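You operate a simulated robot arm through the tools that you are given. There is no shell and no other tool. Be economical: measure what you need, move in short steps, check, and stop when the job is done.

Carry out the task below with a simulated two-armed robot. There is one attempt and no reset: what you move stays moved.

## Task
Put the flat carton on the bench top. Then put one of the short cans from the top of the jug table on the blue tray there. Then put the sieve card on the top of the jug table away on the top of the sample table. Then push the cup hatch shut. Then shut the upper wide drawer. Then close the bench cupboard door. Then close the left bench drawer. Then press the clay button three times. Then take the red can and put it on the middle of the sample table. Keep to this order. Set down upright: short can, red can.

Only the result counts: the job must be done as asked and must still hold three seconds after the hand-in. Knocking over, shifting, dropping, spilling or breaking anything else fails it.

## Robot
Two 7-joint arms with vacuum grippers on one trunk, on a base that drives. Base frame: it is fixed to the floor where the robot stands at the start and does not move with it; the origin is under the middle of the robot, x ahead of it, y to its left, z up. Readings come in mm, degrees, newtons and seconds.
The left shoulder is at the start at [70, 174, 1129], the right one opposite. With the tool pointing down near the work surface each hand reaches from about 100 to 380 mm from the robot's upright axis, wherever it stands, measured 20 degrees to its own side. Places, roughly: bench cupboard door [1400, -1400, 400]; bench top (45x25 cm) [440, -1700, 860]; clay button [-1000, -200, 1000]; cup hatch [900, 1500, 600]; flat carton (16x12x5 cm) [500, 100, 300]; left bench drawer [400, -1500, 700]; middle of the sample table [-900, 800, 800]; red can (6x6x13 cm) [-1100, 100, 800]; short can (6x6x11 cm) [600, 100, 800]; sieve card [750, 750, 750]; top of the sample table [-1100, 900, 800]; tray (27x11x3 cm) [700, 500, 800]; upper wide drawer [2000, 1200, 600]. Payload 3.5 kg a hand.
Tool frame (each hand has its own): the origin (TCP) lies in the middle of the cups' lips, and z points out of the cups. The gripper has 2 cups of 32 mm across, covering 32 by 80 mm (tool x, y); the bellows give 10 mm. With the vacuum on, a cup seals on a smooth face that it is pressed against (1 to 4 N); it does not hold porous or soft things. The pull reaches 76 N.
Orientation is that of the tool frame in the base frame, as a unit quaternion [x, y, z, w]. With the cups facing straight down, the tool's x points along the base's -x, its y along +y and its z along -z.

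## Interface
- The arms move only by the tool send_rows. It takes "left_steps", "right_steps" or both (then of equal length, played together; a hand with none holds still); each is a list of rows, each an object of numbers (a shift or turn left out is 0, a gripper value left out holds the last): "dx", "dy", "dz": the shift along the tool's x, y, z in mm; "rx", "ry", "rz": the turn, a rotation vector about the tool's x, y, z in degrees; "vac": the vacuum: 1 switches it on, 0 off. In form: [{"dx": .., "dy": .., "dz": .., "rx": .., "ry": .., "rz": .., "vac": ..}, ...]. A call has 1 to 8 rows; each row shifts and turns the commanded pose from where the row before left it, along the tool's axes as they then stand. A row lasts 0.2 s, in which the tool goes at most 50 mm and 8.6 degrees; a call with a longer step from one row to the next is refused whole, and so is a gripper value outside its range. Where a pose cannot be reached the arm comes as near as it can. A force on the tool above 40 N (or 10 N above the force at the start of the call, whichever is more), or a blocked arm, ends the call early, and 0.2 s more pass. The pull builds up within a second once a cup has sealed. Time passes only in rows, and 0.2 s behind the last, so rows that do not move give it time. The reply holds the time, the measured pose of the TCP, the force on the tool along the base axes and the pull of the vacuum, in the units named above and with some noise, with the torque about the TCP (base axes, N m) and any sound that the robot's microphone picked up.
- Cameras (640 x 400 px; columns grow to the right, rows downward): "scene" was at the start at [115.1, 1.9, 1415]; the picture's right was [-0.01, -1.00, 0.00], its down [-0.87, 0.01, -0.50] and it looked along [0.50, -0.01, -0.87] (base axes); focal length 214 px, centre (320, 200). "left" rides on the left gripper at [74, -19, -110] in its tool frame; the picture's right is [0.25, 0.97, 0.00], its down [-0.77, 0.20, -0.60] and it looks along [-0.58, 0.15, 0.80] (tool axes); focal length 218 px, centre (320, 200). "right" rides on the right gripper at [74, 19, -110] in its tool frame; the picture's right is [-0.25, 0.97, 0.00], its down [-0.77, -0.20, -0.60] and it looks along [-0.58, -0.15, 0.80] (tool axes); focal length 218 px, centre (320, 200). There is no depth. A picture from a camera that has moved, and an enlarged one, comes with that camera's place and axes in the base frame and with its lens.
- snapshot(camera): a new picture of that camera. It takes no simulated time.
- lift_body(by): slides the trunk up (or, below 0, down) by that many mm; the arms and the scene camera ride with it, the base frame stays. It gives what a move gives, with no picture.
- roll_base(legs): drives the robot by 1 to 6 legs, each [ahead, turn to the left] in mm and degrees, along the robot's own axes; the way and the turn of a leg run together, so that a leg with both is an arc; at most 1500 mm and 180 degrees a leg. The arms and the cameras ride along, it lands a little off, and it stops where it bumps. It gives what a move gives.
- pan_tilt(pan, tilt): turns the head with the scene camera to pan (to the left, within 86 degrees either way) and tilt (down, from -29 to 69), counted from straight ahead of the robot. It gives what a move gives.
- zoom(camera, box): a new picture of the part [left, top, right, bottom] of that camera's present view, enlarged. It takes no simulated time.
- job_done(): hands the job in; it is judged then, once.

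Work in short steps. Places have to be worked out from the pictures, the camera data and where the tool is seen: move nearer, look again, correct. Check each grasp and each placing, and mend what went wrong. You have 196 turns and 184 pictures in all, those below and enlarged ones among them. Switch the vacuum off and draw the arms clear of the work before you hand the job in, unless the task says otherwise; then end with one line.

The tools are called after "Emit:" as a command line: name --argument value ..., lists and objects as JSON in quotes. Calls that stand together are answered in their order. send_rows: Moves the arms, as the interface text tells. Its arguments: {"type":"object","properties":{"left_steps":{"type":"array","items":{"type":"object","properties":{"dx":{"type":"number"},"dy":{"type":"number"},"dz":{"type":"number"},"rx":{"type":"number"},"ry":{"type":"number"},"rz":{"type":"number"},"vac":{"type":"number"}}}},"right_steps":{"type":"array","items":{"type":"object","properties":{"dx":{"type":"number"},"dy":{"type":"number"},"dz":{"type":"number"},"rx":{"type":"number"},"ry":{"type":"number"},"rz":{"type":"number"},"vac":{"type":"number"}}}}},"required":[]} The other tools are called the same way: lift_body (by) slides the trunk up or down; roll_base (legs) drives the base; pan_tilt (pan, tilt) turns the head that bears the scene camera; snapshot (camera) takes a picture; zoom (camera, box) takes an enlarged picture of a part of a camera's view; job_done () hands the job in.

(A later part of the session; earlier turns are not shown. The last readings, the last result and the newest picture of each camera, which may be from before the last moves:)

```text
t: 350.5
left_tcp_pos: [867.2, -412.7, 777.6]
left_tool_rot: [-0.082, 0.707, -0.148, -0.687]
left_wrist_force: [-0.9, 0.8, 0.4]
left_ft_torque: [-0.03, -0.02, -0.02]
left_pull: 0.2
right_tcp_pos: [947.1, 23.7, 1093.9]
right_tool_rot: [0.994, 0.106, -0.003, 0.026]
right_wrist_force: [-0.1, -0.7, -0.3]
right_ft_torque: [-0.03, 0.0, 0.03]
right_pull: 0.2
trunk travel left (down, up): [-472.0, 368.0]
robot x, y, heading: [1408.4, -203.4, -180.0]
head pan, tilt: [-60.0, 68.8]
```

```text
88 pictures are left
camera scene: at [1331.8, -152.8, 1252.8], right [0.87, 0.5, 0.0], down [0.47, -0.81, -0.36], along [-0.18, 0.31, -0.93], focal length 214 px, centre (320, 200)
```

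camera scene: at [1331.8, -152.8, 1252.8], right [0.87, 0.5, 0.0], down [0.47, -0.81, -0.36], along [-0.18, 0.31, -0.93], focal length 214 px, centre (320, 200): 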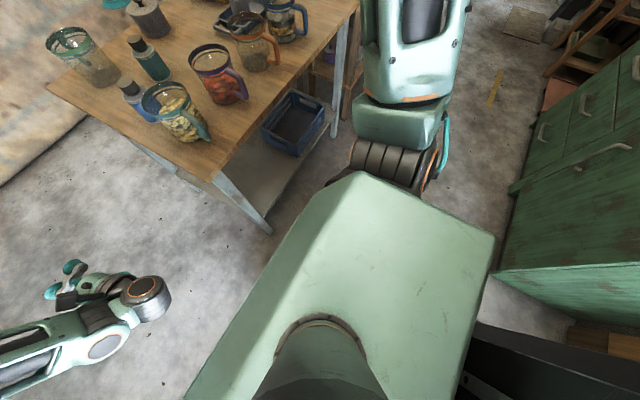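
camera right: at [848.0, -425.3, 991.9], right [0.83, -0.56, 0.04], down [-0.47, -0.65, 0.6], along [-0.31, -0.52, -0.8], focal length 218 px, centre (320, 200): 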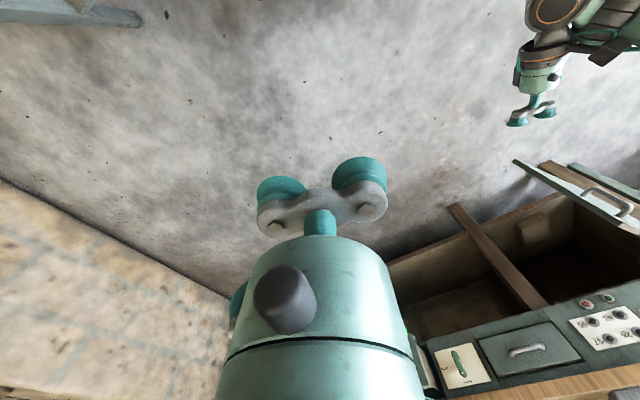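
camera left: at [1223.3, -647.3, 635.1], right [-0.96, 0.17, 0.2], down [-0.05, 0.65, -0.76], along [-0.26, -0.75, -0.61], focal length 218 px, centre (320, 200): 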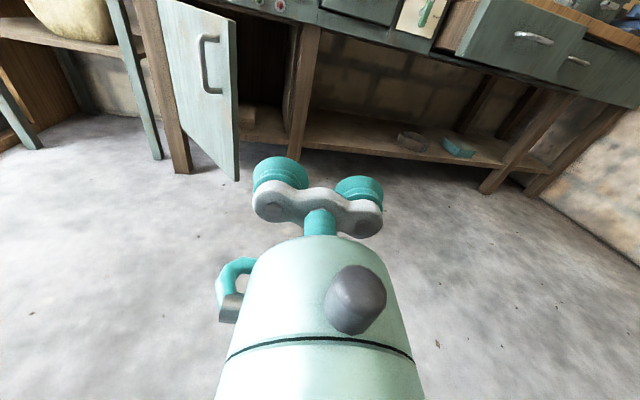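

My arms got nudged ~8° during the bump, but the table and jars look intact. Restore the left hand's heading, then drive diagonally to ≈(1230,−620) and look.

Emit:
send_rows --left_steps '[{"rx": -6, "dy": 25, "dz": 15}, {"rx": -6, "dy": 25, "dz": 15}, {"dy": 15}]'

Emit:
roll_base --legs '[[0, 67], [460, 0], [0, 23]]'

Emit:
lift_body --by -220

Emit:
pan_tilt --pan 10 --tilt 45

Emit:
snapshot --camera "scene"

Emit:
snapshot --camera "left"

```text
t: 351.3
left_tcp_pos: [822.4, -358.8, 770.0]
left_tool_rot: [-0.009, 0.719, -0.073, -0.691]
left_wrist_force: [0.1, 0.5, 0.0]
left_ft_torque: [0.02, 0.05, -0.01]
left_pull: 0.3
right_tcp_pos: [944.7, 24.5, 1091.7]
right_tool_rot: [0.994, 0.106, -0.003, 0.026]
right_wrist_force: [0.0, 0.1, -0.1]
right_ft_torque: [0.0, 0.01, -0.02]
right_pull: 0.1
trunk travel left (down, up): [-472.0, 368.0]
robot x, y, heading: [1407.1, -207.1, -179.9]
head pan, tilt: [-60.0, 68.8]
```

```text
t: 358.1
left_tcp_pos: [1373.2, -1207.7, 771.6]
left_tool_rot: [0.51, -0.506, 0.536, 0.443]
left_wrist_force: [0.5, -0.5, 0.1]
left_ft_torque: [-0.02, -0.02, 0.0]
left_pull: 0.0
right_tcp_pos: [993.7, -1076.1, 1092.2]
right_tool_rot: [0.637, 0.771, 0.016, 0.021]
right_wrist_force: [-0.3, -0.2, 0.4]
right_ft_torque: [0.0, 0.04, -0.01]
right_pull: 0.1
trunk travel left (down, up): [-472.0, 368.0]
robot x, y, heading: [1226.5, -619.4, -91.0]
head pan, tilt: [-60.0, 68.8]
```

```text
t: 360.4
left_tcp_pos: [1372.3, -1206.9, 550.7]
left_tool_rot: [0.51, -0.507, 0.536, 0.442]
left_wrist_force: [0.0, 0.6, 0.0]
left_ft_torque: [-0.02, 0.01, 0.0]
left_pull: 0.0
right_tcp_pos: [992.7, -1077.2, 872.8]
right_tool_rot: [0.637, 0.77, 0.016, 0.021]
right_wrist_force: [0.0, 0.3, -0.4]
right_ft_torque: [0.0, 0.0, -0.04]
right_pull: 0.1
trunk travel left (down, up): [-252.0, 588.0]
robot x, y, heading: [1230.7, -615.3, -91.1]
head pan, tilt: [-60.0, 68.8]
```

```text
t: 361.8
left_tcp_pos: [1372.8, -1205.8, 549.5]
left_tool_rot: [0.51, -0.507, 0.536, 0.443]
left_wrist_force: [-0.2, 0.9, 0.7]
left_ft_torque: [-0.01, -0.01, -0.02]
left_pull: 0.2
right_tcp_pos: [993.5, -1076.7, 871.6]
right_tool_rot: [0.637, 0.77, 0.017, 0.021]
right_wrist_force: [0.5, 0.2, -0.2]
right_ft_torque: [0.05, 0.0, 0.03]
right_pull: 0.0
trunk travel left (down, up): [-252.0, 588.0]
robot x, y, heading: [1228.6, -618.7, -91.5]
head pan, tilt: [10.0, 45.0]
```

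```text
87 pictures are left
camera scene: at [1239.0, -744.3, 1061.5], right [-0.99, -0.15, 0.0], down [-0.11, 0.7, -0.71], along [0.11, -0.7, -0.71], focal length 214 px, centre (320, 200)
```

scene: 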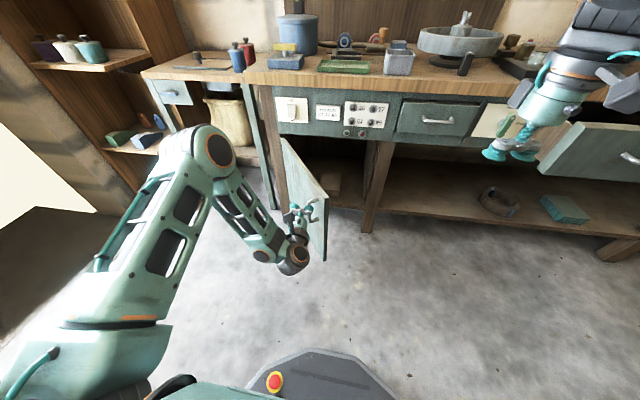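

```text
86 pictures are left
camera left: at [1374.4, -1097.0, 628.3], right [-0.98, -0.1, 0.16], down [-0.19, 0.61, -0.77], along [-0.02, -0.78, -0.62], focal length 218 px, centre (320, 200)
```

left: 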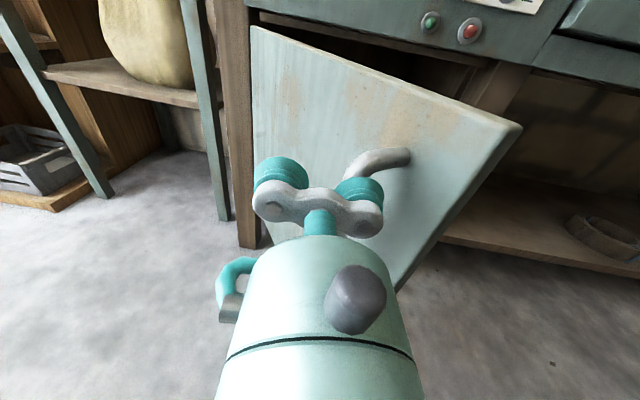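

The cups are at the door's outer face by the handle. Push along −y with the base.

Emit:
roll_base --legs '[[120, 0]]'

Emit:
roll_base --legs '[[100, 0]]'

Emit:
snapshot --camera "left"

```text
t: 362.7
left_tcp_pos: [1366.8, -1230.4, 549.0]
left_tool_rot: [0.51, -0.512, 0.528, 0.445]
left_wrist_force: [0.2, 0.0, -1.2]
left_ft_torque: [0.02, 0.01, -0.01]
left_pull: 0.1
right_tcp_pos: [992.8, -1103.9, 870.5]
right_tool_rot: [0.637, 0.771, 0.015, 0.021]
right_wrist_force: [-1.4, -0.1, -0.6]
right_ft_torque: [-0.02, 0.01, 0.01]
right_pull: 0.0
trunk travel left (down, up): [-252.0, 588.0]
robot x, y, heading: [1228.7, -649.6, -91.0]
head pan, tilt: [10.0, 45.0]
stopped in leg 1: the force on the tool passed its limit at 83 N (the readings are from after the stop); the commanded pose is now the measured one
```

```text
t: 363.8
left_tcp_pos: [1364.4, -1329.3, 548.8]
left_tool_rot: [0.511, -0.511, 0.529, 0.444]
left_wrist_force: [0.6, -0.1, 0.2]
left_ft_torque: [0.01, -0.02, 0.01]
left_pull: 0.1
right_tcp_pos: [991.8, -1203.1, 871.6]
right_tool_rot: [0.635, 0.772, 0.017, 0.02]
right_wrist_force: [0.0, 0.2, -0.2]
right_ft_torque: [0.02, 0.03, -0.01]
right_pull: 0.0
trunk travel left (down, up): [-252.0, 588.0]
robot x, y, heading: [1226.9, -737.4, -91.0]
head pan, tilt: [10.0, 45.0]
```

```text
85 pictures are left
camera left: at [1369.0, -1220.4, 627.8], right [-0.98, -0.09, 0.17], down [-0.19, 0.62, -0.76], along [-0.04, -0.78, -0.63], focal length 218 px, centre (320, 200)
```

left: 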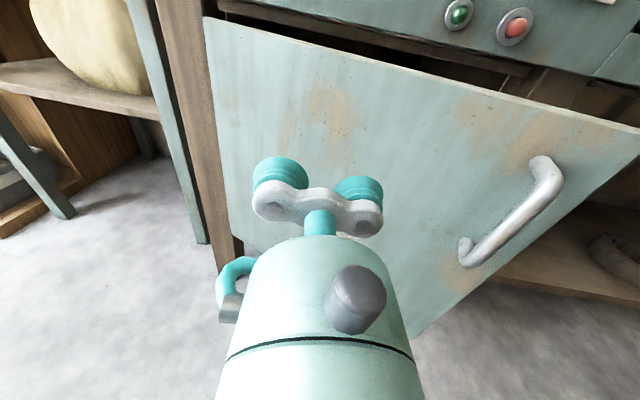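

The door is closing well. Continue.

Emit:
roll_base --legs '[[90, 0]]'

Emit:
roll_base --legs '[[50, 0]]'

Emit:
snapshot --camera "left"

```text
t: 364.9
left_tcp_pos: [1363.2, -1418.5, 549.0]
left_tool_rot: [0.511, -0.511, 0.529, 0.444]
left_wrist_force: [1.0, -0.2, 0.1]
left_ft_torque: [0.02, -0.02, 0.01]
left_pull: 0.0
right_tcp_pos: [990.8, -1293.0, 871.9]
right_tool_rot: [0.636, 0.771, 0.017, 0.02]
right_wrist_force: [-0.7, 0.0, 0.6]
right_ft_torque: [-0.01, -0.01, -0.02]
right_pull: 0.1
trunk travel left (down, up): [-252.0, 588.0]
robot x, y, heading: [1226.5, -831.5, -90.9]
head pan, tilt: [10.0, 45.0]
```

```text
t: 365.9
left_tcp_pos: [1363.7, -1470.4, 548.5]
left_tool_rot: [0.511, -0.511, 0.529, 0.446]
left_wrist_force: [-0.1, 0.4, 0.4]
left_ft_torque: [-0.04, -0.01, -0.02]
left_pull: 0.2
right_tcp_pos: [990.0, -1343.5, 870.5]
right_tool_rot: [0.636, 0.771, 0.016, 0.021]
right_wrist_force: [-0.5, -0.2, -0.2]
right_ft_torque: [0.01, -0.03, -0.03]
right_pull: 0.0
trunk travel left (down, up): [-252.0, 588.0]
robot x, y, heading: [1222.9, -879.9, -91.2]
head pan, tilt: [10.0, 45.0]
```

```text
84 pictures are left
camera left: at [1366.5, -1361.0, 627.8], right [-0.98, -0.09, 0.17], down [-0.19, 0.63, -0.76], along [-0.04, -0.78, -0.63], focal length 218 px, centre (320, 200)
```

left: 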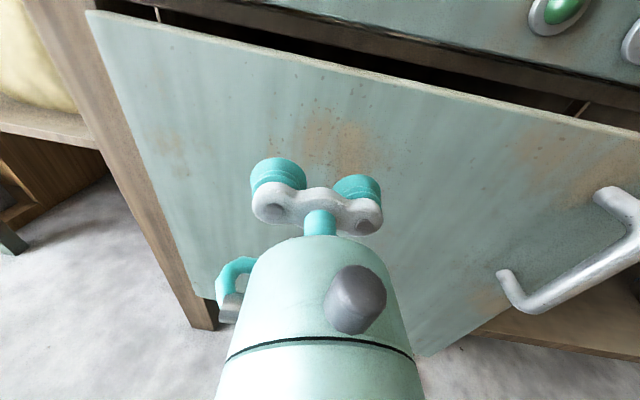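

Emit:
roll_base --legs '[[40, 0]]'

Emit:
roll_base --legs '[[25, 0]]'

Emit:
roll_base --legs '[[20, 0]]'

Emit:
snapshot --camera "left"

```text
t: 366.8
left_tcp_pos: [1363.3, -1509.5, 549.1]
left_tool_rot: [0.512, -0.511, 0.53, 0.443]
left_wrist_force: [0.0, -0.3, -0.3]
left_ft_torque: [0.0, 0.02, -0.02]
left_pull: 0.0
right_tcp_pos: [988.5, -1383.1, 871.2]
right_tool_rot: [0.636, 0.772, 0.017, 0.021]
right_wrist_force: [0.6, 1.0, 0.6]
right_ft_torque: [0.0, -0.01, 0.0]
right_pull: 0.0
trunk travel left (down, up): [-252.0, 588.0]
robot x, y, heading: [1224.0, -919.1, -90.5]
head pan, tilt: [10.0, 45.0]
```

```text
t: 367.6
left_tcp_pos: [1362.2, -1533.8, 549.4]
left_tool_rot: [0.511, -0.511, 0.529, 0.444]
left_wrist_force: [-0.7, 1.6, -0.9]
left_ft_torque: [-0.04, 0.04, -0.01]
left_pull: 0.0
right_tcp_pos: [988.4, -1407.2, 871.6]
right_tool_rot: [0.635, 0.772, 0.017, 0.021]
right_wrist_force: [0.4, -1.2, 0.0]
right_ft_torque: [0.02, -0.02, 0.0]
right_pull: 0.0
trunk travel left (down, up): [-252.0, 588.0]
robot x, y, heading: [1223.6, -947.5, -91.1]
head pan, tilt: [10.0, 45.0]
```

```text
t: 368.4
left_tcp_pos: [1361.9, -1541.0, 548.9]
left_tool_rot: [0.513, -0.513, 0.528, 0.442]
left_wrist_force: [0.4, 13.4, 3.5]
left_ft_torque: [0.05, 0.05, -0.02]
left_pull: 0.2
right_tcp_pos: [988.0, -1417.8, 871.6]
right_tool_rot: [0.635, 0.772, 0.016, 0.022]
right_wrist_force: [0.2, 0.2, 0.1]
right_ft_torque: [-0.01, 0.0, 0.01]
right_pull: 0.0
trunk travel left (down, up): [-252.0, 588.0]
robot x, y, heading: [1222.6, -957.4, -90.8]
head pan, tilt: [10.0, 45.0]
stopped in leg 1: the force on the tool passed its limit at 82 N (the readings are from after the stop); the commanded pose is now the measured one
```

```text
83 pictures are left
camera left: at [1365.8, -1431.8, 628.2], right [-0.98, -0.1, 0.17], down [-0.19, 0.63, -0.75], along [-0.03, -0.77, -0.64], focal length 218 px, centre (320, 200)
```

left: 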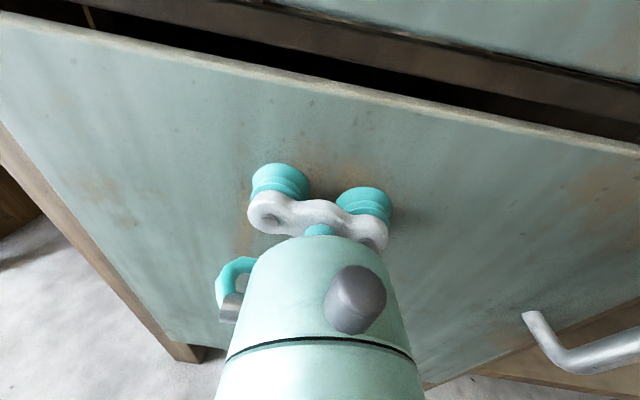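

The door hit its stop (82 N) at y≈−1541. Back off and verify it's flush.

Emit:
roll_base --legs '[[-160, 0]]'

Emit:
zoom --camera "scene" --box '[150, 60, 470, 280]'

```text
t: 369.8
left_tcp_pos: [1364.1, -1380.6, 548.7]
left_tool_rot: [0.512, -0.512, 0.528, 0.443]
left_wrist_force: [-0.9, 0.4, 0.9]
left_ft_torque: [0.01, -0.02, 0.01]
left_pull: 0.0
right_tcp_pos: [991.3, -1257.0, 872.4]
right_tool_rot: [0.635, 0.772, 0.017, 0.022]
right_wrist_force: [-0.4, 0.6, -0.2]
right_ft_torque: [-0.04, 0.0, 0.0]
right_pull: 0.0
trunk travel left (down, up): [-252.0, 588.0]
robot x, y, heading: [1224.2, -795.8, -91.1]
head pan, tilt: [10.0, 45.0]
```

```text
1.82 times, centred on (310, 170) of scene
camera zoom: at [1235.9, -924.6, 1061.7], right [-0.99, -0.16, 0.0], down [-0.11, 0.7, -0.71], along [0.11, -0.7, -0.71], focal length 390 px, centre (338, 254)
```

zoom: 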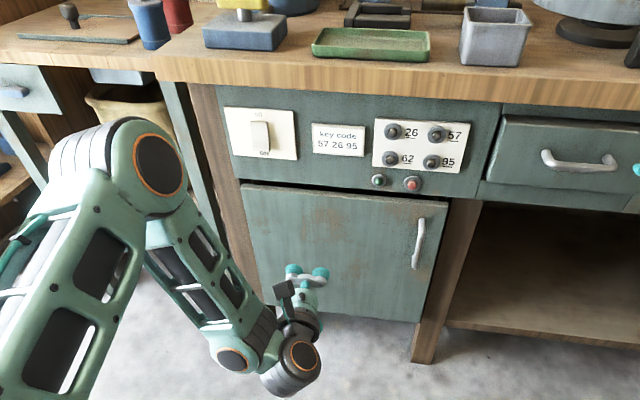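

The door is flush. Now the left bench drawer: back off, drive toward −x to x≈264, and turn to face it with the hand at z≈690.

Emit:
roll_base --legs '[[-150, 0], [0, -89], [960, 0], [0, 90]]'

Emit:
lift_body --by 140

Emit:
pan_tilt --pan 0 --tilt 40

Emit:
snapshot --camera "scene"

```text
t: 383.4
left_tcp_pos: [426.4, -1259.0, 548.3]
left_tool_rot: [0.525, -0.5, 0.539, 0.429]
left_wrist_force: [0.1, 0.3, -0.6]
left_ft_torque: [-0.01, -0.01, -0.01]
left_pull: 0.0
right_tcp_pos: [45.7, -1154.2, 871.3]
right_tool_rot: [0.616, 0.787, 0.017, 0.021]
right_wrist_force: [0.2, 0.0, -0.2]
right_ft_torque: [-0.02, -0.04, 0.0]
right_pull: 0.1
trunk travel left (down, up): [-252.0, 588.0]
robot x, y, heading: [259.0, -681.2, -88.1]
head pan, tilt: [10.0, 45.0]
```

```text
t: 385.0
left_tcp_pos: [425.9, -1257.8, 688.1]
left_tool_rot: [0.526, -0.499, 0.539, 0.429]
left_wrist_force: [-0.9, 0.0, -0.7]
left_ft_torque: [-0.01, -0.02, 0.0]
left_pull: 0.1
right_tcp_pos: [46.2, -1154.1, 1010.8]
right_tool_rot: [0.616, 0.787, 0.017, 0.022]
right_wrist_force: [-0.1, 0.2, 0.0]
right_ft_torque: [0.03, 0.02, 0.05]
right_pull: 0.1
trunk travel left (down, up): [-392.0, 448.0]
robot x, y, heading: [256.3, -682.0, -88.0]
head pan, tilt: [10.0, 45.0]
```

```text
t: 385.7
left_tcp_pos: [425.9, -1260.0, 687.5]
left_tool_rot: [0.524, -0.5, 0.538, 0.43]
left_wrist_force: [0.3, -0.1, -0.5]
left_ft_torque: [0.0, 0.0, 0.01]
left_pull: 0.0
right_tcp_pos: [47.5, -1154.3, 1011.7]
right_tool_rot: [0.616, 0.787, 0.017, 0.021]
right_wrist_force: [-0.1, -0.4, 0.2]
right_ft_torque: [0.01, 0.01, 0.0]
right_pull: 0.1
trunk travel left (down, up): [-392.0, 448.0]
robot x, y, heading: [259.4, -681.2, -88.2]
head pan, tilt: [0.0, 40.0]
```

```text
81 pictures are left
camera scene: at [260.5, -815.0, 1208.8], right [-1.0, -0.03, 0.0], down [-0.02, 0.64, -0.77], along [0.03, -0.77, -0.64], focal length 214 px, centre (320, 200)
```

scene: 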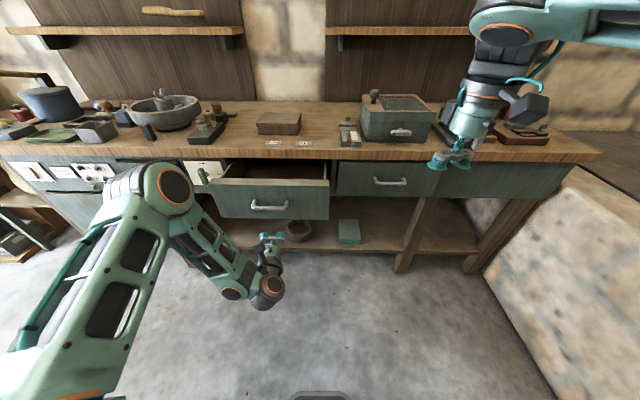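

The open drawer's front spans x≈250–690, z≈631–785 with the handle at z≈705. I'll push just below the handle: lower 32 mm and check.

Emit:
lift_body --by -32

Emit:
roll_base --legs '[[70, 0]]'

Emit:
snapshot --camera "left"

```text
t: 386.5
left_tcp_pos: [425.1, -1258.0, 655.5]
left_tool_rot: [0.525, -0.499, 0.539, 0.429]
left_wrist_force: [0.1, -0.6, -0.2]
left_ft_torque: [0.03, -0.01, 0.01]
left_pull: 0.1
right_tcp_pos: [45.5, -1154.1, 979.2]
right_tool_rot: [0.616, 0.788, 0.016, 0.021]
right_wrist_force: [0.1, 1.0, 0.7]
right_ft_torque: [-0.02, 0.02, 0.02]
right_pull: 0.0
trunk travel left (down, up): [-360.0, 480.0]
robot x, y, heading: [257.4, -685.1, -88.1]
head pan, tilt: [0.0, 40.0]
```

```text
t: 387.5
left_tcp_pos: [427.2, -1328.2, 655.2]
left_tool_rot: [0.526, -0.499, 0.539, 0.429]
left_wrist_force: [0.7, -0.2, -0.5]
left_ft_torque: [-0.02, -0.02, -0.02]
left_pull: 0.0
right_tcp_pos: [48.5, -1225.8, 979.2]
right_tool_rot: [0.616, 0.787, 0.017, 0.02]
right_wrist_force: [0.0, -0.6, -0.5]
right_ft_torque: [0.04, -0.01, 0.03]
right_pull: 0.1
trunk travel left (down, up): [-360.0, 480.0]
robot x, y, heading: [255.4, -752.3, -88.0]
head pan, tilt: [0.0, 40.0]
```

```text
80 pictures are left
camera left: at [425.8, -1220.5, 735.0], right [-0.98, -0.14, 0.17], down [-0.22, 0.62, -0.75], along [0.0, -0.77, -0.64], focal length 218 px, centre (320, 200)
```

left: 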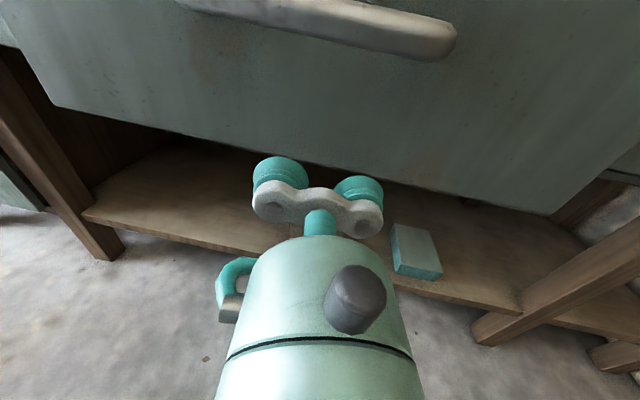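

Raise 18 mm to sit mid-way between drawer bottom and handle, then push with the base.

Emit:
lift_body --by 18

Emit:
roll_base --legs '[[120, 0]]'

Emit:
roll_base --legs '[[50, 0]]'

Emit:
roll_base --legs '[[25, 0]]'

Emit:
snapshot --camera "scene"

```text
t: 388.2
left_tcp_pos: [426.1, -1327.6, 675.2]
left_tool_rot: [0.524, -0.501, 0.538, 0.43]
left_wrist_force: [-0.3, -1.0, 2.1]
left_ft_torque: [-0.01, -0.02, -0.02]
left_pull: 0.0
right_tcp_pos: [48.0, -1224.1, 997.6]
right_tool_rot: [0.616, 0.787, 0.018, 0.021]
right_wrist_force: [-0.3, 0.1, 0.0]
right_ft_torque: [-0.02, -0.01, 0.0]
right_pull: 0.0
trunk travel left (down, up): [-378.0, 462.0]
robot x, y, heading: [260.1, -753.5, -88.2]
head pan, tilt: [0.0, 40.0]
```

```text
t: 389.4
left_tcp_pos: [429.9, -1447.5, 674.6]
left_tool_rot: [0.525, -0.5, 0.538, 0.43]
left_wrist_force: [-0.1, -1.0, 0.1]
left_ft_torque: [-0.03, -0.04, 0.0]
left_pull: 0.1
right_tcp_pos: [52.1, -1344.7, 996.9]
right_tool_rot: [0.617, 0.787, 0.017, 0.02]
right_wrist_force: [-0.5, 0.2, -1.3]
right_ft_torque: [0.03, 0.0, 0.0]
right_pull: 0.2
trunk travel left (down, up): [-378.0, 462.0]
robot x, y, heading: [262.0, -870.6, -88.1]
head pan, tilt: [0.0, 40.0]
```

```text
t: 390.3
left_tcp_pos: [430.8, -1498.5, 673.8]
left_tool_rot: [0.525, -0.501, 0.538, 0.429]
left_wrist_force: [1.1, 0.0, -0.3]
left_ft_torque: [0.01, -0.01, -0.03]
left_pull: 0.0
right_tcp_pos: [52.3, -1393.0, 996.7]
right_tool_rot: [0.616, 0.787, 0.017, 0.02]
right_wrist_force: [-0.1, 0.2, -0.5]
right_ft_torque: [0.03, 0.01, 0.01]
right_pull: 0.0
trunk travel left (down, up): [-378.0, 462.0]
robot x, y, heading: [267.0, -919.1, -88.4]
head pan, tilt: [0.0, 40.0]
```

```text
t: 391.1
left_tcp_pos: [432.2, -1522.5, 673.9]
left_tool_rot: [0.525, -0.5, 0.538, 0.43]
left_wrist_force: [1.0, 2.2, 2.0]
left_ft_torque: [0.01, 0.05, 0.01]
left_pull: 0.1
right_tcp_pos: [52.2, -1418.1, 996.0]
right_tool_rot: [0.617, 0.787, 0.018, 0.02]
right_wrist_force: [-0.9, -0.1, -0.4]
right_ft_torque: [0.02, 0.02, 0.01]
right_pull: 0.1
trunk travel left (down, up): [-378.0, 462.0]
robot x, y, heading: [266.0, -948.7, -88.3]
head pan, tilt: [0.0, 40.0]
```

```text
79 pictures are left
camera scene: at [268.5, -1079.9, 1194.7], right [-1.0, -0.03, 0.0], down [-0.02, 0.64, -0.77], along [0.02, -0.76, -0.64], focal length 214 px, centre (320, 200)
```

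scene: 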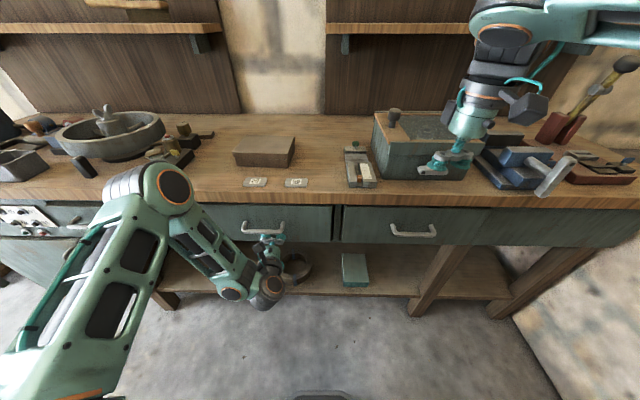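

Nearly shut; a bit more until it stops.

Emit:
roll_base --legs '[[15, 0]]'

Emit:
roll_base --legs '[[15, 0]]'

Emit:
roll_base --legs '[[-120, 0]]'

Emit:
zoom --camera "scene" --box '[130, 110, 450, 290]'

```text
t: 392.0
left_tcp_pos: [433.6, -1529.3, 674.6]
left_tool_rot: [0.526, -0.5, 0.538, 0.428]
left_wrist_force: [-0.7, 12.7, 4.8]
left_ft_torque: [0.13, 0.04, -0.05]
left_pull: 0.1
right_tcp_pos: [54.3, -1427.6, 996.5]
right_tool_rot: [0.616, 0.788, 0.017, 0.021]
right_wrist_force: [0.1, 0.2, 1.2]
right_ft_torque: [0.01, 0.01, 0.03]
right_pull: 0.0
trunk travel left (down, up): [-378.0, 462.0]
robot x, y, heading: [268.4, -954.8, -88.1]
head pan, tilt: [0.0, 40.0]
stopped in leg 1: the force on the tool passed its limit at 65 N (the readings are from after the stop); the commanded pose is now the measured one
```

```text
t: 392.8
left_tcp_pos: [433.7, -1528.5, 671.5]
left_tool_rot: [0.527, -0.505, 0.535, 0.426]
left_wrist_force: [-1.2, 21.5, 7.0]
left_ft_torque: [0.19, 0.1, -0.06]
left_pull: 0.1
right_tcp_pos: [54.9, -1431.6, 997.9]
right_tool_rot: [0.615, 0.788, 0.017, 0.022]
right_wrist_force: [0.0, -0.3, 0.1]
right_ft_torque: [-0.01, 0.01, 0.01]
right_pull: 0.1
trunk travel left (down, up): [-378.0, 462.0]
robot x, y, heading: [262.4, -962.0, -87.9]
head pan, tilt: [0.0, 40.0]
stopped in leg 1: the force on the tool passed its limit at 64 N (the readings are from after the stop); the commanded pose is now the measured one
```

```text
t: 394.0
left_tcp_pos: [430.3, -1412.3, 671.9]
left_tool_rot: [0.528, -0.504, 0.535, 0.426]
left_wrist_force: [-0.4, -0.4, -0.3]
left_ft_torque: [-0.02, 0.02, 0.0]
left_pull: 0.0
right_tcp_pos: [51.0, -1313.0, 998.5]
right_tool_rot: [0.615, 0.788, 0.017, 0.021]
right_wrist_force: [-0.4, 0.0, 0.3]
right_ft_torque: [-0.03, 0.03, -0.01]
right_pull: 0.0
trunk travel left (down, up): [-378.0, 462.0]
robot x, y, heading: [262.5, -841.8, -88.1]
head pan, tilt: [0.0, 40.0]
```

```text
2.00 times, centred on (290, 200) of scene
camera zoom: at [265.6, -974.1, 1195.0], right [-1.0, -0.04, 0.0], down [-0.02, 0.64, -0.77], along [0.03, -0.77, -0.64], focal length 429 px, centre (380, 200)
```

zoom: 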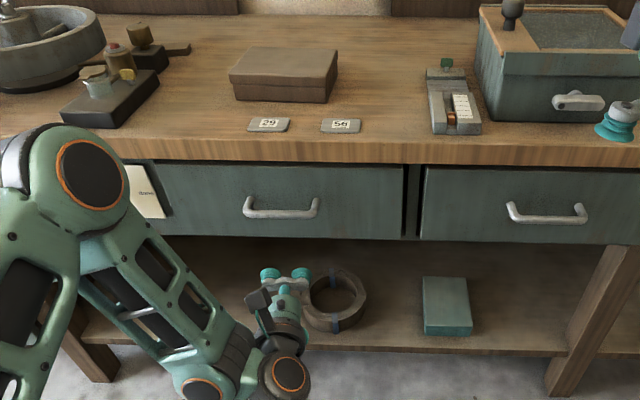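

Drawer closed. Now the clay button at about [-1000,-200,1000]: raise the hands and drive to ≈(60,−200) facing the ledge, then look.

Emit:
lift_body --by 350

Emit:
roll_base --legs '[[0, -92], [200, 0], [0, -90], [640, 0], [0, 90]]'

Emit:
pan_tilt --pan 0 --tilt 30

Emit:
snapshot --camera "scene"

```text
t: 397.4
left_tcp_pos: [430.1, -1412.4, 1020.3]
left_tool_rot: [0.528, -0.504, 0.535, 0.425]
left_wrist_force: [-0.2, -0.4, 0.1]
left_ft_torque: [-0.01, -0.04, 0.0]
left_pull: 0.0
right_tcp_pos: [52.0, -1315.1, 1347.7]
right_tool_rot: [0.615, 0.788, 0.017, 0.021]
right_wrist_force: [-0.2, 0.2, -0.3]
right_ft_torque: [0.0, -0.02, 0.0]
right_pull: 0.1
trunk travel left (down, up): [-728.0, 112.0]
robot x, y, heading: [263.1, -838.9, -88.3]
head pan, tilt: [0.0, 40.0]
```

```text
t: 413.7
left_tcp_pos: [-506.6, -342.4, 1020.2]
left_tool_rot: [0.002, 0.73, -0.06, -0.681]
left_wrist_force: [-0.5, 0.1, 0.5]
left_ft_torque: [0.01, -0.05, 0.01]
left_pull: 0.2
right_tcp_pos: [-391.0, 29.9, 1347.7]
right_tool_rot: [0.995, 0.098, -0.003, 0.028]
right_wrist_force: [-0.2, 0.6, -0.1]
right_ft_torque: [-0.02, 0.0, 0.0]
right_pull: 0.0
trunk travel left (down, up): [-728.0, 112.0]
robot x, y, heading: [69.2, -203.7, 179.4]
head pan, tilt: [0.0, 40.0]
```

```text
t: 414.4
left_tcp_pos: [-506.8, -343.7, 1021.3]
left_tool_rot: [0.0, 0.73, -0.061, -0.681]
left_wrist_force: [0.4, 0.4, 1.4]
left_ft_torque: [0.0, 0.01, 0.04]
left_pull: 0.1
right_tcp_pos: [-390.9, 31.0, 1347.3]
right_tool_rot: [0.995, 0.097, -0.004, 0.028]
right_wrist_force: [-0.1, -0.5, 0.2]
right_ft_torque: [0.03, 0.0, 0.05]
right_pull: 0.1
trunk travel left (down, up): [-728.0, 112.0]
robot x, y, heading: [70.1, -201.6, 179.4]
head pan, tilt: [0.0, 30.0]
```

```text
77 pictures are left
camera scene: at [-71.9, -199.5, 1560.1], right [0.01, 1.0, 0.0], down [0.5, -0.01, -0.87], along [-0.87, 0.01, -0.5], focal length 214 px, centre (320, 200)
```

scene: 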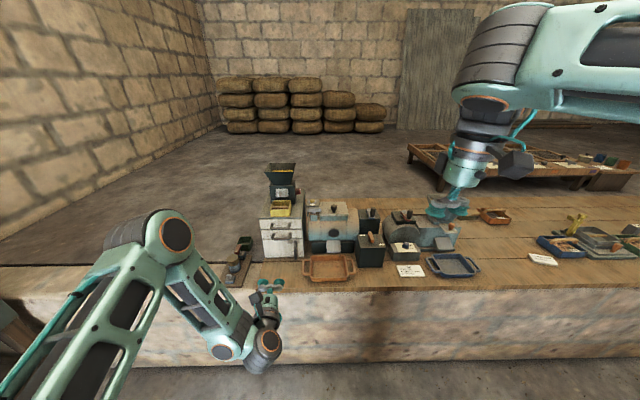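

Emit:
zoom --camera "scene" --box '[220, 150, 480, 300]'

```text
2.46 times, centred on (350, 225) of scene
camera zoom: at [-71.9, -199.5, 1560.1], right [0.01, 1.0, 0.0], down [0.5, -0.01, -0.87], along [-0.87, 0.01, -0.5], focal length 528 px, centre (246, 138)
```

zoom: 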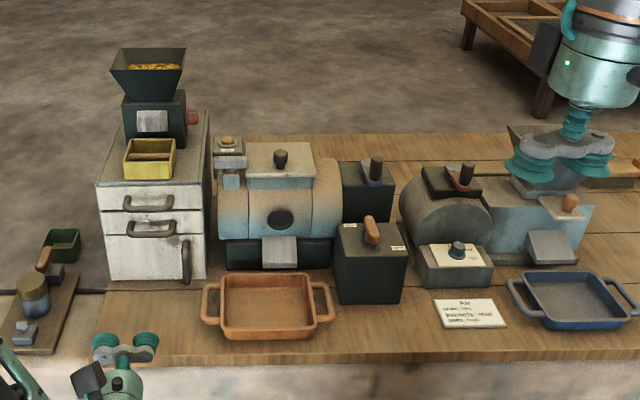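

Emit:
zoom --camera "scene" --box '[255, 155, 355, 275]'

```text
3.33 times, centred on (305, 215) of scene
camera zoom: at [-71.9, -199.5, 1560.1], right [0.01, 1.0, 0.0], down [0.5, -0.01, -0.87], along [-0.87, 0.01, -0.5], focal length 715 px, centre (370, 150)
```

zoom: 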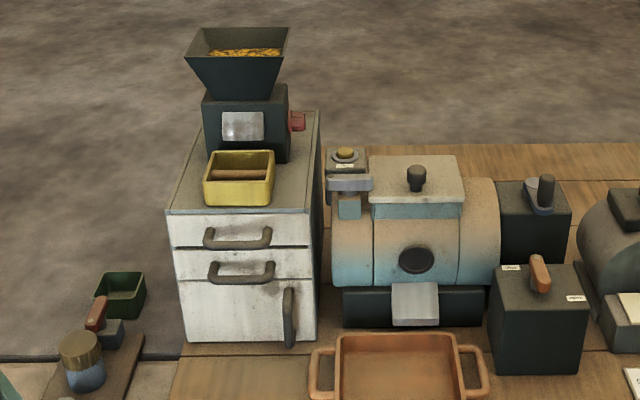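

The clay button is an upward-facing ochre push-button at ≈[-1040,-227,~1000]. The right hand (tool-down) can press it from above. Move the base to ≈(-230,−460) heading 180 and level the right tool.

Emit:
roll_base --legs '[[0, 90], [259, 0], [0, -90], [300, 0]]'

Emit:
send_rows --right_steps '[{"rx": 3.3}, {"dz": 40}, {"dz": 40}, {"dz": 40}, {"dz": 40}]'

Emit:
snapshot --camera "right"

Emit:
snapshot --camera "scene"

```text
t: 425.6
left_tcp_pos: [-810.3, -591.4, 1020.1]
left_tool_rot: [0.003, 0.729, -0.059, -0.682]
left_wrist_force: [0.3, 0.3, 0.5]
left_ft_torque: [-0.03, 0.02, 0.03]
left_pull: 0.0
right_tcp_pos: [-691.5, -218.7, 1347.9]
right_tool_rot: [0.995, 0.094, -0.004, 0.027]
right_wrist_force: [-0.1, -0.6, 0.3]
right_ft_torque: [-0.01, 0.01, -0.01]
right_pull: 0.1
trunk travel left (down, up): [-728.0, 112.0]
robot x, y, heading: [-229.3, -459.3, 178.7]
head pan, tilt: [0.0, 30.0]
```

```text
t: 426.8
left_tcp_pos: [-811.9, -588.9, 1021.0]
left_tool_rot: [0.005, 0.731, -0.059, -0.68]
left_wrist_force: [-0.9, 0.0, 0.9]
left_ft_torque: [-0.02, 0.0, 0.02]
left_pull: 0.1
right_tcp_pos: [-695.4, -217.4, 1183.9]
right_tool_rot: [0.996, 0.094, -0.006, -0.002]
right_wrist_force: [-0.3, 0.1, 0.0]
right_ft_torque: [-0.04, -0.02, 0.01]
right_pull: 0.1
trunk travel left (down, up): [-728.0, 112.0]
robot x, y, heading: [-231.8, -459.8, 178.7]
head pan, tilt: [0.0, 30.0]
```

```text
74 pictures are left
camera right: at [-617.7, -223.6, 1292.5], right [-0.07, -1.0, 0.0], down [-0.79, 0.05, 0.61], along [-0.61, 0.04, -0.79], focal length 218 px, centre (320, 200)
```

right: 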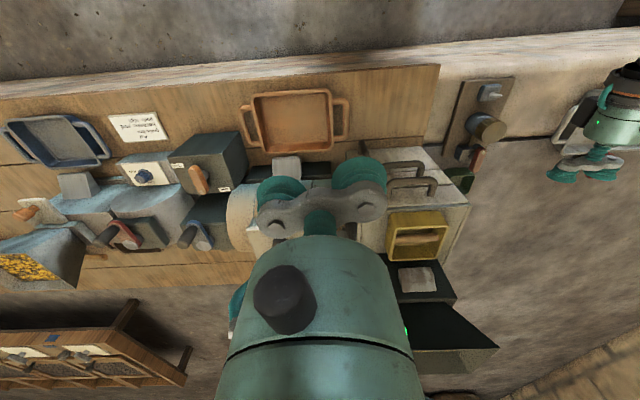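

```text
73 pictures are left
camera scene: at [-376.3, -449.4, 1560.0], right [0.02, 1.0, 0.0], down [0.5, -0.01, -0.87], along [-0.87, 0.02, -0.5], focal length 214 px, centre (320, 200)
```

scene: 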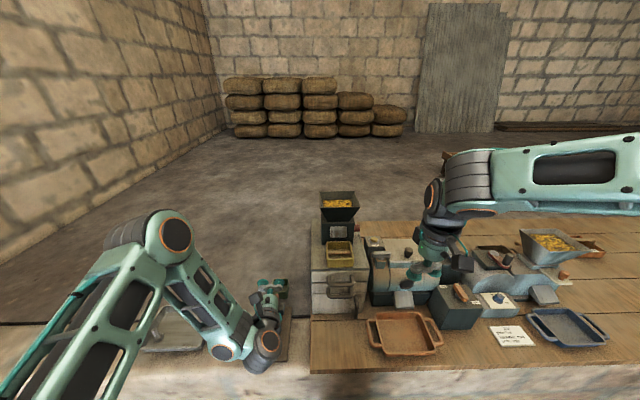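

Emit:
zoom --camera "scene" --box '[320, 190, 440, 300]'

```text
3.64 times, centred on (380, 245) of scene
camera zoom: at [-376.3, -449.4, 1560.0], right [0.02, 1.0, 0.0], down [0.5, -0.01, -0.87], along [-0.87, 0.02, -0.5], focal length 780 px, centre (102, 36)
```

zoom: 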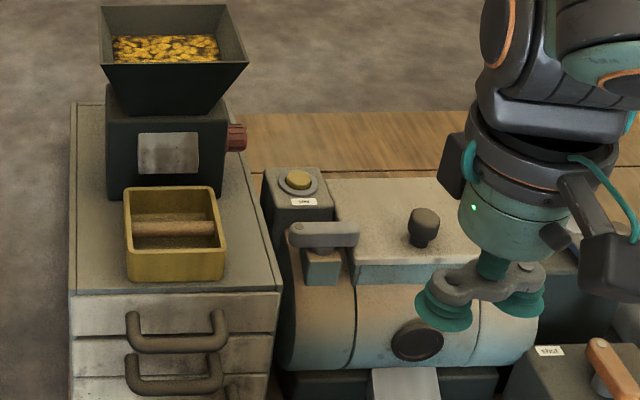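

Triangulated: button top at [-1011,-226,1016]. I'll use the −y cup, so TCP target is (−1015,−203). Drive 150 mm forward, then extend the right arm.

Emit:
roll_base --legs '[[150, 0]]'

Emit:
send_rows --right_steps '[{"dx": -35, "dy": -9}, {"dx": -35, "dy": -9}, {"dx": -35, "dy": -9}, {"dx": -35, "dy": -9}]'

Emit:
snapshot --camera "right"

```text
t: 428.1
left_tcp_pos: [-959.1, -589.4, 1022.0]
left_tool_rot: [0.003, 0.73, -0.06, -0.681]
left_wrist_force: [0.9, 0.9, -0.6]
left_ft_torque: [0.01, 0.03, 0.01]
left_pull: 0.0
right_tcp_pos: [-843.2, -216.9, 1186.5]
right_tool_rot: [0.995, 0.095, -0.007, -0.002]
right_wrist_force: [0.3, 0.1, 0.4]
right_ft_torque: [0.02, 0.0, 0.03]
right_pull: 0.0
trunk travel left (down, up): [-728.0, 112.0]
robot x, y, heading: [-381.6, -454.7, 178.7]
head pan, tilt: [0.0, 30.0]
```

```text
t: 429.1
left_tcp_pos: [-960.4, -590.3, 1020.1]
left_tool_rot: [0.002, 0.73, -0.059, -0.681]
left_wrist_force: [0.3, -0.8, 0.0]
left_ft_torque: [0.02, 0.02, 0.02]
left_pull: 0.1
right_tcp_pos: [-991.6, -208.8, 1184.7]
right_tool_rot: [0.995, 0.096, -0.007, -0.002]
right_wrist_force: [-0.1, 0.2, 1.0]
right_ft_torque: [0.0, 0.0, 0.01]
right_pull: 0.0
trunk travel left (down, up): [-728.0, 112.0]
robot x, y, heading: [-379.4, -450.0, 179.0]
head pan, tilt: [0.0, 30.0]
```

```text
71 pictures are left
camera right: at [-913.1, -215.2, 1294.3], right [-0.06, -1.0, 0.0], down [-0.79, 0.05, 0.61], along [-0.61, 0.04, -0.79], focal length 218 px, centre (320, 200)
```

right: 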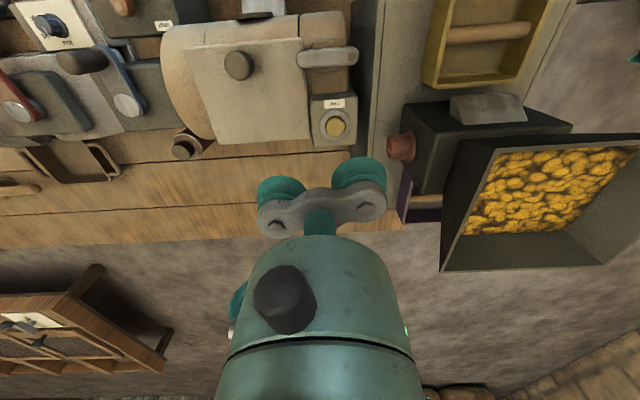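

Confirmed button at [-1011,-228,1016]. Correct by (−24,+4) mm and descend to z≈1035.

Emit:
send_rows --right_steps '[{"dx": -23, "dy": -8.5}, {"dz": 40}, {"dz": 40}, {"dz": 40}, {"dz": 25}]'

Emit:
snapshot --camera "right"

```text
t: 430.4
left_tcp_pos: [-960.4, -588.7, 1020.4]
left_tool_rot: [0.004, 0.73, -0.058, -0.681]
left_wrist_force: [-0.4, -0.2, 0.1]
left_ft_torque: [0.03, 0.01, 0.03]
left_pull: 0.1
right_tcp_pos: [-1015.0, -203.0, 1041.9]
right_tool_rot: [0.995, 0.096, -0.007, -0.001]
right_wrist_force: [0.2, 0.1, -0.2]
right_ft_torque: [0.0, 0.02, -0.01]
right_pull: 0.1
trunk travel left (down, up): [-728.0, 112.0]
robot x, y, heading: [-381.2, -454.1, 179.1]
head pan, tilt: [0.0, 30.0]
```

```text
70 pictures are left
camera right: at [-936.5, -209.2, 1150.3], right [-0.06, -1.0, 0.0], down [-0.79, 0.05, 0.62], along [-0.61, 0.04, -0.79], focal length 218 px, centre (320, 200)
```

right: 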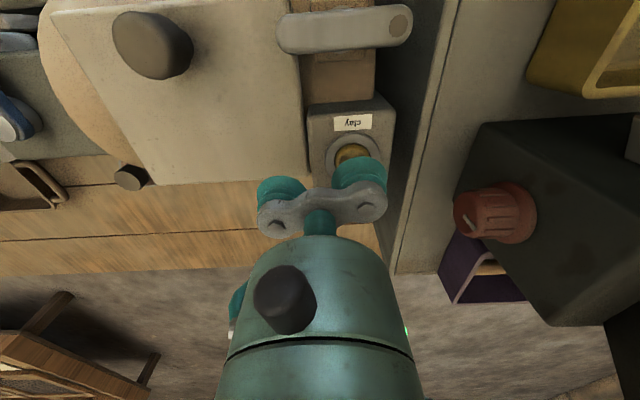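

Label reads "clay". First press: descend in small steps watching force and sound.

Emit:
send_rows --right_steps '[{"dz": 15}, {"dz": 6}, {"dz": 4}, {"dz": 4}, {"dz": 4}]'

```text
t: 431.6
left_tcp_pos: [-957.7, -588.8, 1021.0]
left_tool_rot: [0.003, 0.73, -0.06, -0.681]
left_wrist_force: [-0.3, 0.2, 0.2]
left_ft_torque: [-0.03, 0.01, -0.01]
left_pull: 0.0
right_tcp_pos: [-1015.8, -203.4, 1008.7]
right_tool_rot: [0.995, 0.095, -0.008, -0.001]
right_wrist_force: [1.5, -0.8, -0.5]
right_ft_torque: [-0.07, -0.01, 0.0]
right_pull: 0.1
trunk travel left (down, up): [-728.0, 112.0]
robot x, y, heading: [-384.6, -455.2, 178.8]
head pan, tilt: [0.0, 30.0]
```

Emit:
send_rows --right_steps '[{"dz": 3}, {"dz": 3}, {"dz": 3}]'

```text
t: 432.4
left_tcp_pos: [-959.2, -589.6, 1019.8]
left_tool_rot: [0.004, 0.73, -0.058, -0.681]
left_wrist_force: [-0.3, -0.3, -0.2]
left_ft_torque: [0.01, 0.01, 0.0]
left_pull: 0.0
right_tcp_pos: [-1015.5, -203.4, 1001.2]
right_tool_rot: [0.996, 0.094, -0.007, -0.002]
right_wrist_force: [0.9, 2.1, 2.8]
right_ft_torque: [-0.02, 0.01, 0.01]
right_pull: 0.0
trunk travel left (down, up): [-728.0, 112.0]
robot x, y, heading: [-380.4, -452.5, 178.8]
head pan, tilt: [0.0, 30.0]
heard: click
```

Click heard: press 1. Release fully by 22 mm.

Emit:
send_rows --right_steps '[{"dz": -8}, {"dz": -14}, {"dz": 0}, {"dz": 0}]'

Emit:
send_rows --right_steps '[{"dz": 12}, {"dz": 6}, {"dz": 3}, {"dz": 2}]'

```text
t: 433.4
left_tcp_pos: [-960.2, -589.1, 1019.2]
left_tool_rot: [0.002, 0.73, -0.06, -0.681]
left_wrist_force: [-0.6, -0.2, -0.3]
left_ft_torque: [-0.01, 0.0, -0.03]
left_pull: 0.1
right_tcp_pos: [-1015.6, -204.6, 1022.3]
right_tool_rot: [0.995, 0.096, -0.007, -0.001]
right_wrist_force: [-0.3, 0.4, 0.2]
right_ft_torque: [0.03, 0.01, 0.0]
right_pull: 0.1
trunk travel left (down, up): [-728.0, 112.0]
robot x, y, heading: [-381.1, -454.7, 179.0]
head pan, tilt: [0.0, 30.0]
```

```text
t: 434.4
left_tcp_pos: [-958.6, -589.7, 1020.8]
left_tool_rot: [0.003, 0.73, -0.059, -0.681]
left_wrist_force: [-0.3, 0.2, 1.1]
left_ft_torque: [0.01, 0.0, 0.0]
left_pull: 0.0
right_tcp_pos: [-1015.9, -203.3, 999.2]
right_tool_rot: [0.995, 0.095, -0.007, -0.002]
right_wrist_force: [1.5, 2.1, 4.1]
right_ft_torque: [-0.08, 0.05, 0.02]
right_pull: 0.0
trunk travel left (down, up): [-728.0, 112.0]
robot x, y, heading: [-377.0, -455.9, 179.0]
head pan, tilt: [0.0, 30.0]
heard: click
```

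Click 2 heard. Release and press a third time.

Emit:
send_rows --right_steps '[{"dz": -8}, {"dz": -14}, {"dz": 0}, {"dz": 0}]'

Emit:
send_rows --right_steps '[{"dz": 12}, {"dz": 6}, {"dz": 3}, {"dz": 2}]'

```text
t: 435.4
left_tcp_pos: [-958.7, -589.3, 1019.9]
left_tool_rot: [0.002, 0.73, -0.059, -0.681]
left_wrist_force: [0.1, -0.2, -0.8]
left_ft_torque: [0.03, 0.0, -0.01]
left_pull: 0.1
right_tcp_pos: [-1015.1, -203.3, 1021.4]
right_tool_rot: [0.995, 0.096, -0.006, -0.002]
right_wrist_force: [-0.7, 0.0, -0.2]
right_ft_torque: [0.02, 0.03, 0.02]
right_pull: 0.0
trunk travel left (down, up): [-728.0, 112.0]
robot x, y, heading: [-381.6, -454.2, 179.2]
head pan, tilt: [0.0, 30.0]
```

```text
t: 436.4
left_tcp_pos: [-958.0, -588.8, 1021.3]
left_tool_rot: [0.003, 0.73, -0.059, -0.681]
left_wrist_force: [-0.2, -0.1, -0.9]
left_ft_torque: [0.0, -0.04, -0.01]
left_pull: 0.0
right_tcp_pos: [-1014.8, -204.0, 998.1]
right_tool_rot: [0.995, 0.096, -0.007, -0.002]
right_wrist_force: [0.6, 1.5, 4.0]
right_ft_torque: [-0.03, 0.02, 0.02]
right_pull: 0.1
trunk travel left (down, up): [-728.0, 112.0]
robot x, y, heading: [-380.6, -451.8, 178.7]
head pan, tilt: [0.0, 30.0]
heard: click
```

Three clicks done. Raise the right hand clear and look for the red can near [-1100,100,800].

Emit:
send_rows --right_steps '[{"dz": -20}, {"dz": -40}, {"dz": -40}, {"dz": -40}, {"dz": -40}, {"dz": -30}]'

Emit:
snapshot --camera "right"

Emit:
pan_tilt --pan -35 --tilt 40

Emit:
snapshot --camera "scene"

```text
t: 437.8
left_tcp_pos: [-959.3, -589.7, 1020.3]
left_tool_rot: [0.004, 0.73, -0.058, -0.681]
left_wrist_force: [0.3, -0.1, 0.2]
left_ft_torque: [0.02, -0.01, 0.0]
left_pull: 0.1
right_tcp_pos: [-1012.1, -203.3, 1209.1]
right_tool_rot: [0.995, 0.095, -0.007, -0.001]
right_wrist_force: [-0.6, -1.3, 0.2]
right_ft_torque: [0.03, 0.03, 0.01]
right_pull: 0.0
trunk travel left (down, up): [-728.0, 112.0]
robot x, y, heading: [-381.7, -452.9, 178.8]
head pan, tilt: [0.0, 30.0]
```

```text
69 pictures are left
camera right: at [-934.4, -209.6, 1317.8], right [-0.06, -1.0, 0.0], down [-0.79, 0.05, 0.62], along [-0.61, 0.04, -0.79], focal length 218 px, centre (320, 200)
```

right: 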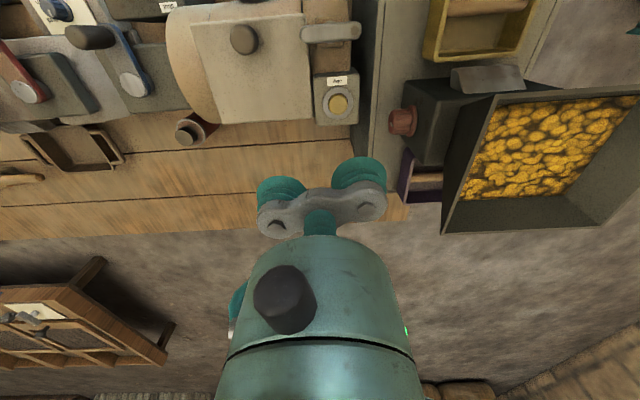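

```text
t: 438.8
left_tcp_pos: [-958.5, -588.9, 1020.2]
left_tool_rot: [0.004, 0.73, -0.058, -0.681]
left_wrist_force: [0.4, 0.7, -0.4]
left_ft_torque: [-0.01, 0.01, -0.01]
left_pull: 0.1
right_tcp_pos: [-1014.4, -203.7, 1208.0]
right_tool_rot: [0.995, 0.095, -0.006, -0.001]
right_wrist_force: [-0.1, 0.0, 0.7]
right_ft_torque: [0.04, 0.02, 0.01]
right_pull: 0.0
trunk travel left (down, up): [-728.0, 112.0]
robot x, y, heading: [-378.1, -452.0, 179.2]
head pan, tilt: [-35.0, 40.0]
```

```text
68 pictures are left
camera scene: at [-502.1, -399.8, 1544.8], right [0.59, 0.81, 0.0], down [0.52, -0.38, -0.77], along [-0.62, 0.45, -0.64], focal length 214 px, centre (320, 200)
```

scene: 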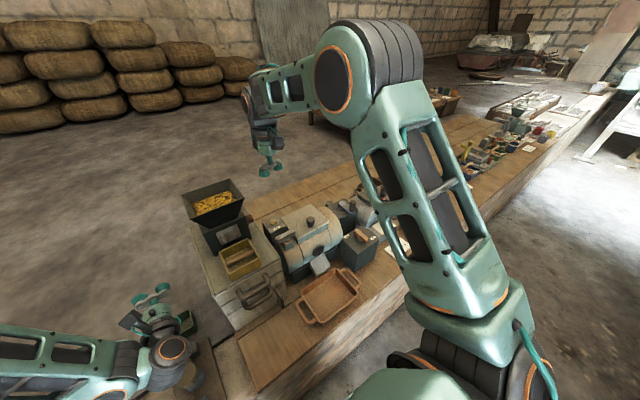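

Emit:
zoom --camera "right" --box '[130, 90, 270, 180]'

```text
4.44 times, centred on (200, 135) of right
camera zoom: at [-934.8, -209.4, 1316.8], right [-0.06, -1.0, 0.0], down [-0.79, 0.05, 0.62], along [-0.61, 0.04, -0.79], focal length 970 px, centre (853, 489)
```

zoom: 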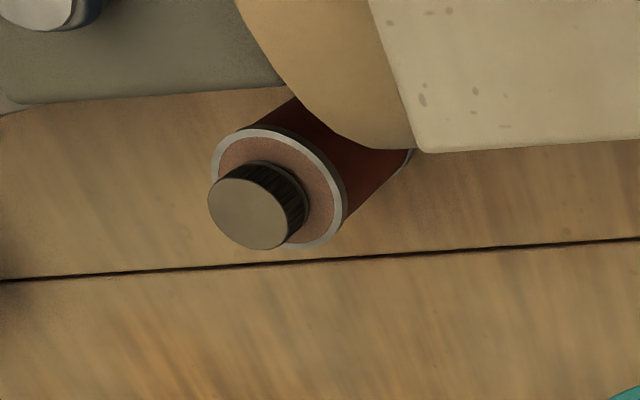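

The red can (grey cap ≈38 mm) stands at ≈[-1092,84], top ≈880, behind the machine. It's far in, so I'll place the base closer with my right side toward the ledge: to ≈(-395,30), heading 225.

Emit:
roll_base --legs '[[-250, 0], [0, -90], [745, 0], [0, 136], [360, 0]]'

Emit:
pan_tilt --pan -50 --tilt 45

Emit:
snapshot --camera "scene"

```text
t: 455.6
left_tcp_pos: [-681.7, -481.2, 1021.0]
left_tool_rot: [-0.279, 0.675, -0.318, -0.605]
left_wrist_force: [-0.3, -0.6, -0.7]
left_ft_torque: [0.01, 0.0, 0.02]
left_pull: 0.0
right_tcp_pos: [-994.6, -248.5, 1209.3]
right_tool_rot: [0.881, 0.473, -0.008, 0.001]
right_wrist_force: [-0.1, 0.5, -0.7]
right_ft_torque: [-0.01, 0.01, -0.02]
right_pull: 0.0
trunk travel left (down, up): [-728.0, 112.0]
robot x, y, heading: [-377.2, 25.9, -135.5]
head pan, tilt: [-35.0, 40.0]
```

```text
t: 456.4
left_tcp_pos: [-681.8, -482.8, 1020.1]
left_tool_rot: [-0.28, 0.674, -0.317, -0.606]
left_wrist_force: [-0.2, -0.1, 0.1]
left_ft_torque: [0.0, 0.0, -0.02]
left_pull: 0.1
right_tcp_pos: [-996.5, -249.9, 1208.5]
right_tool_rot: [0.881, 0.473, -0.007, 0.001]
right_wrist_force: [0.0, -0.7, -0.6]
right_ft_torque: [-0.01, -0.01, 0.02]
right_pull: 0.1
trunk travel left (down, up): [-728.0, 112.0]
robot x, y, heading: [-373.3, 26.2, -135.6]
head pan, tilt: [-50.0, 45.0]
```

```text
66 pictures are left
camera scene: at [-492.9, 0.9, 1537.5], right [0.1, 1.0, 0.0], down [0.7, -0.07, -0.71], along [-0.7, 0.07, -0.71], focal length 214 px, centre (320, 200)
```

scene: 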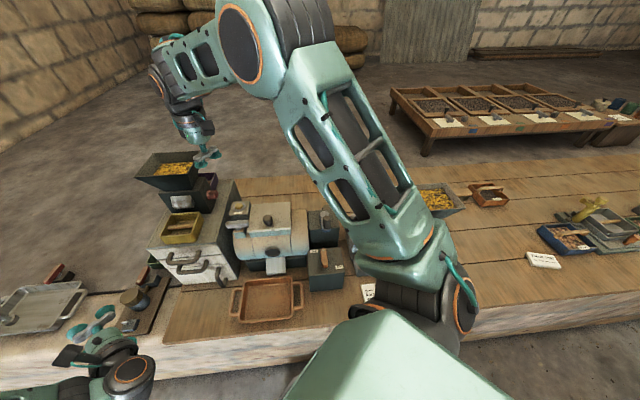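

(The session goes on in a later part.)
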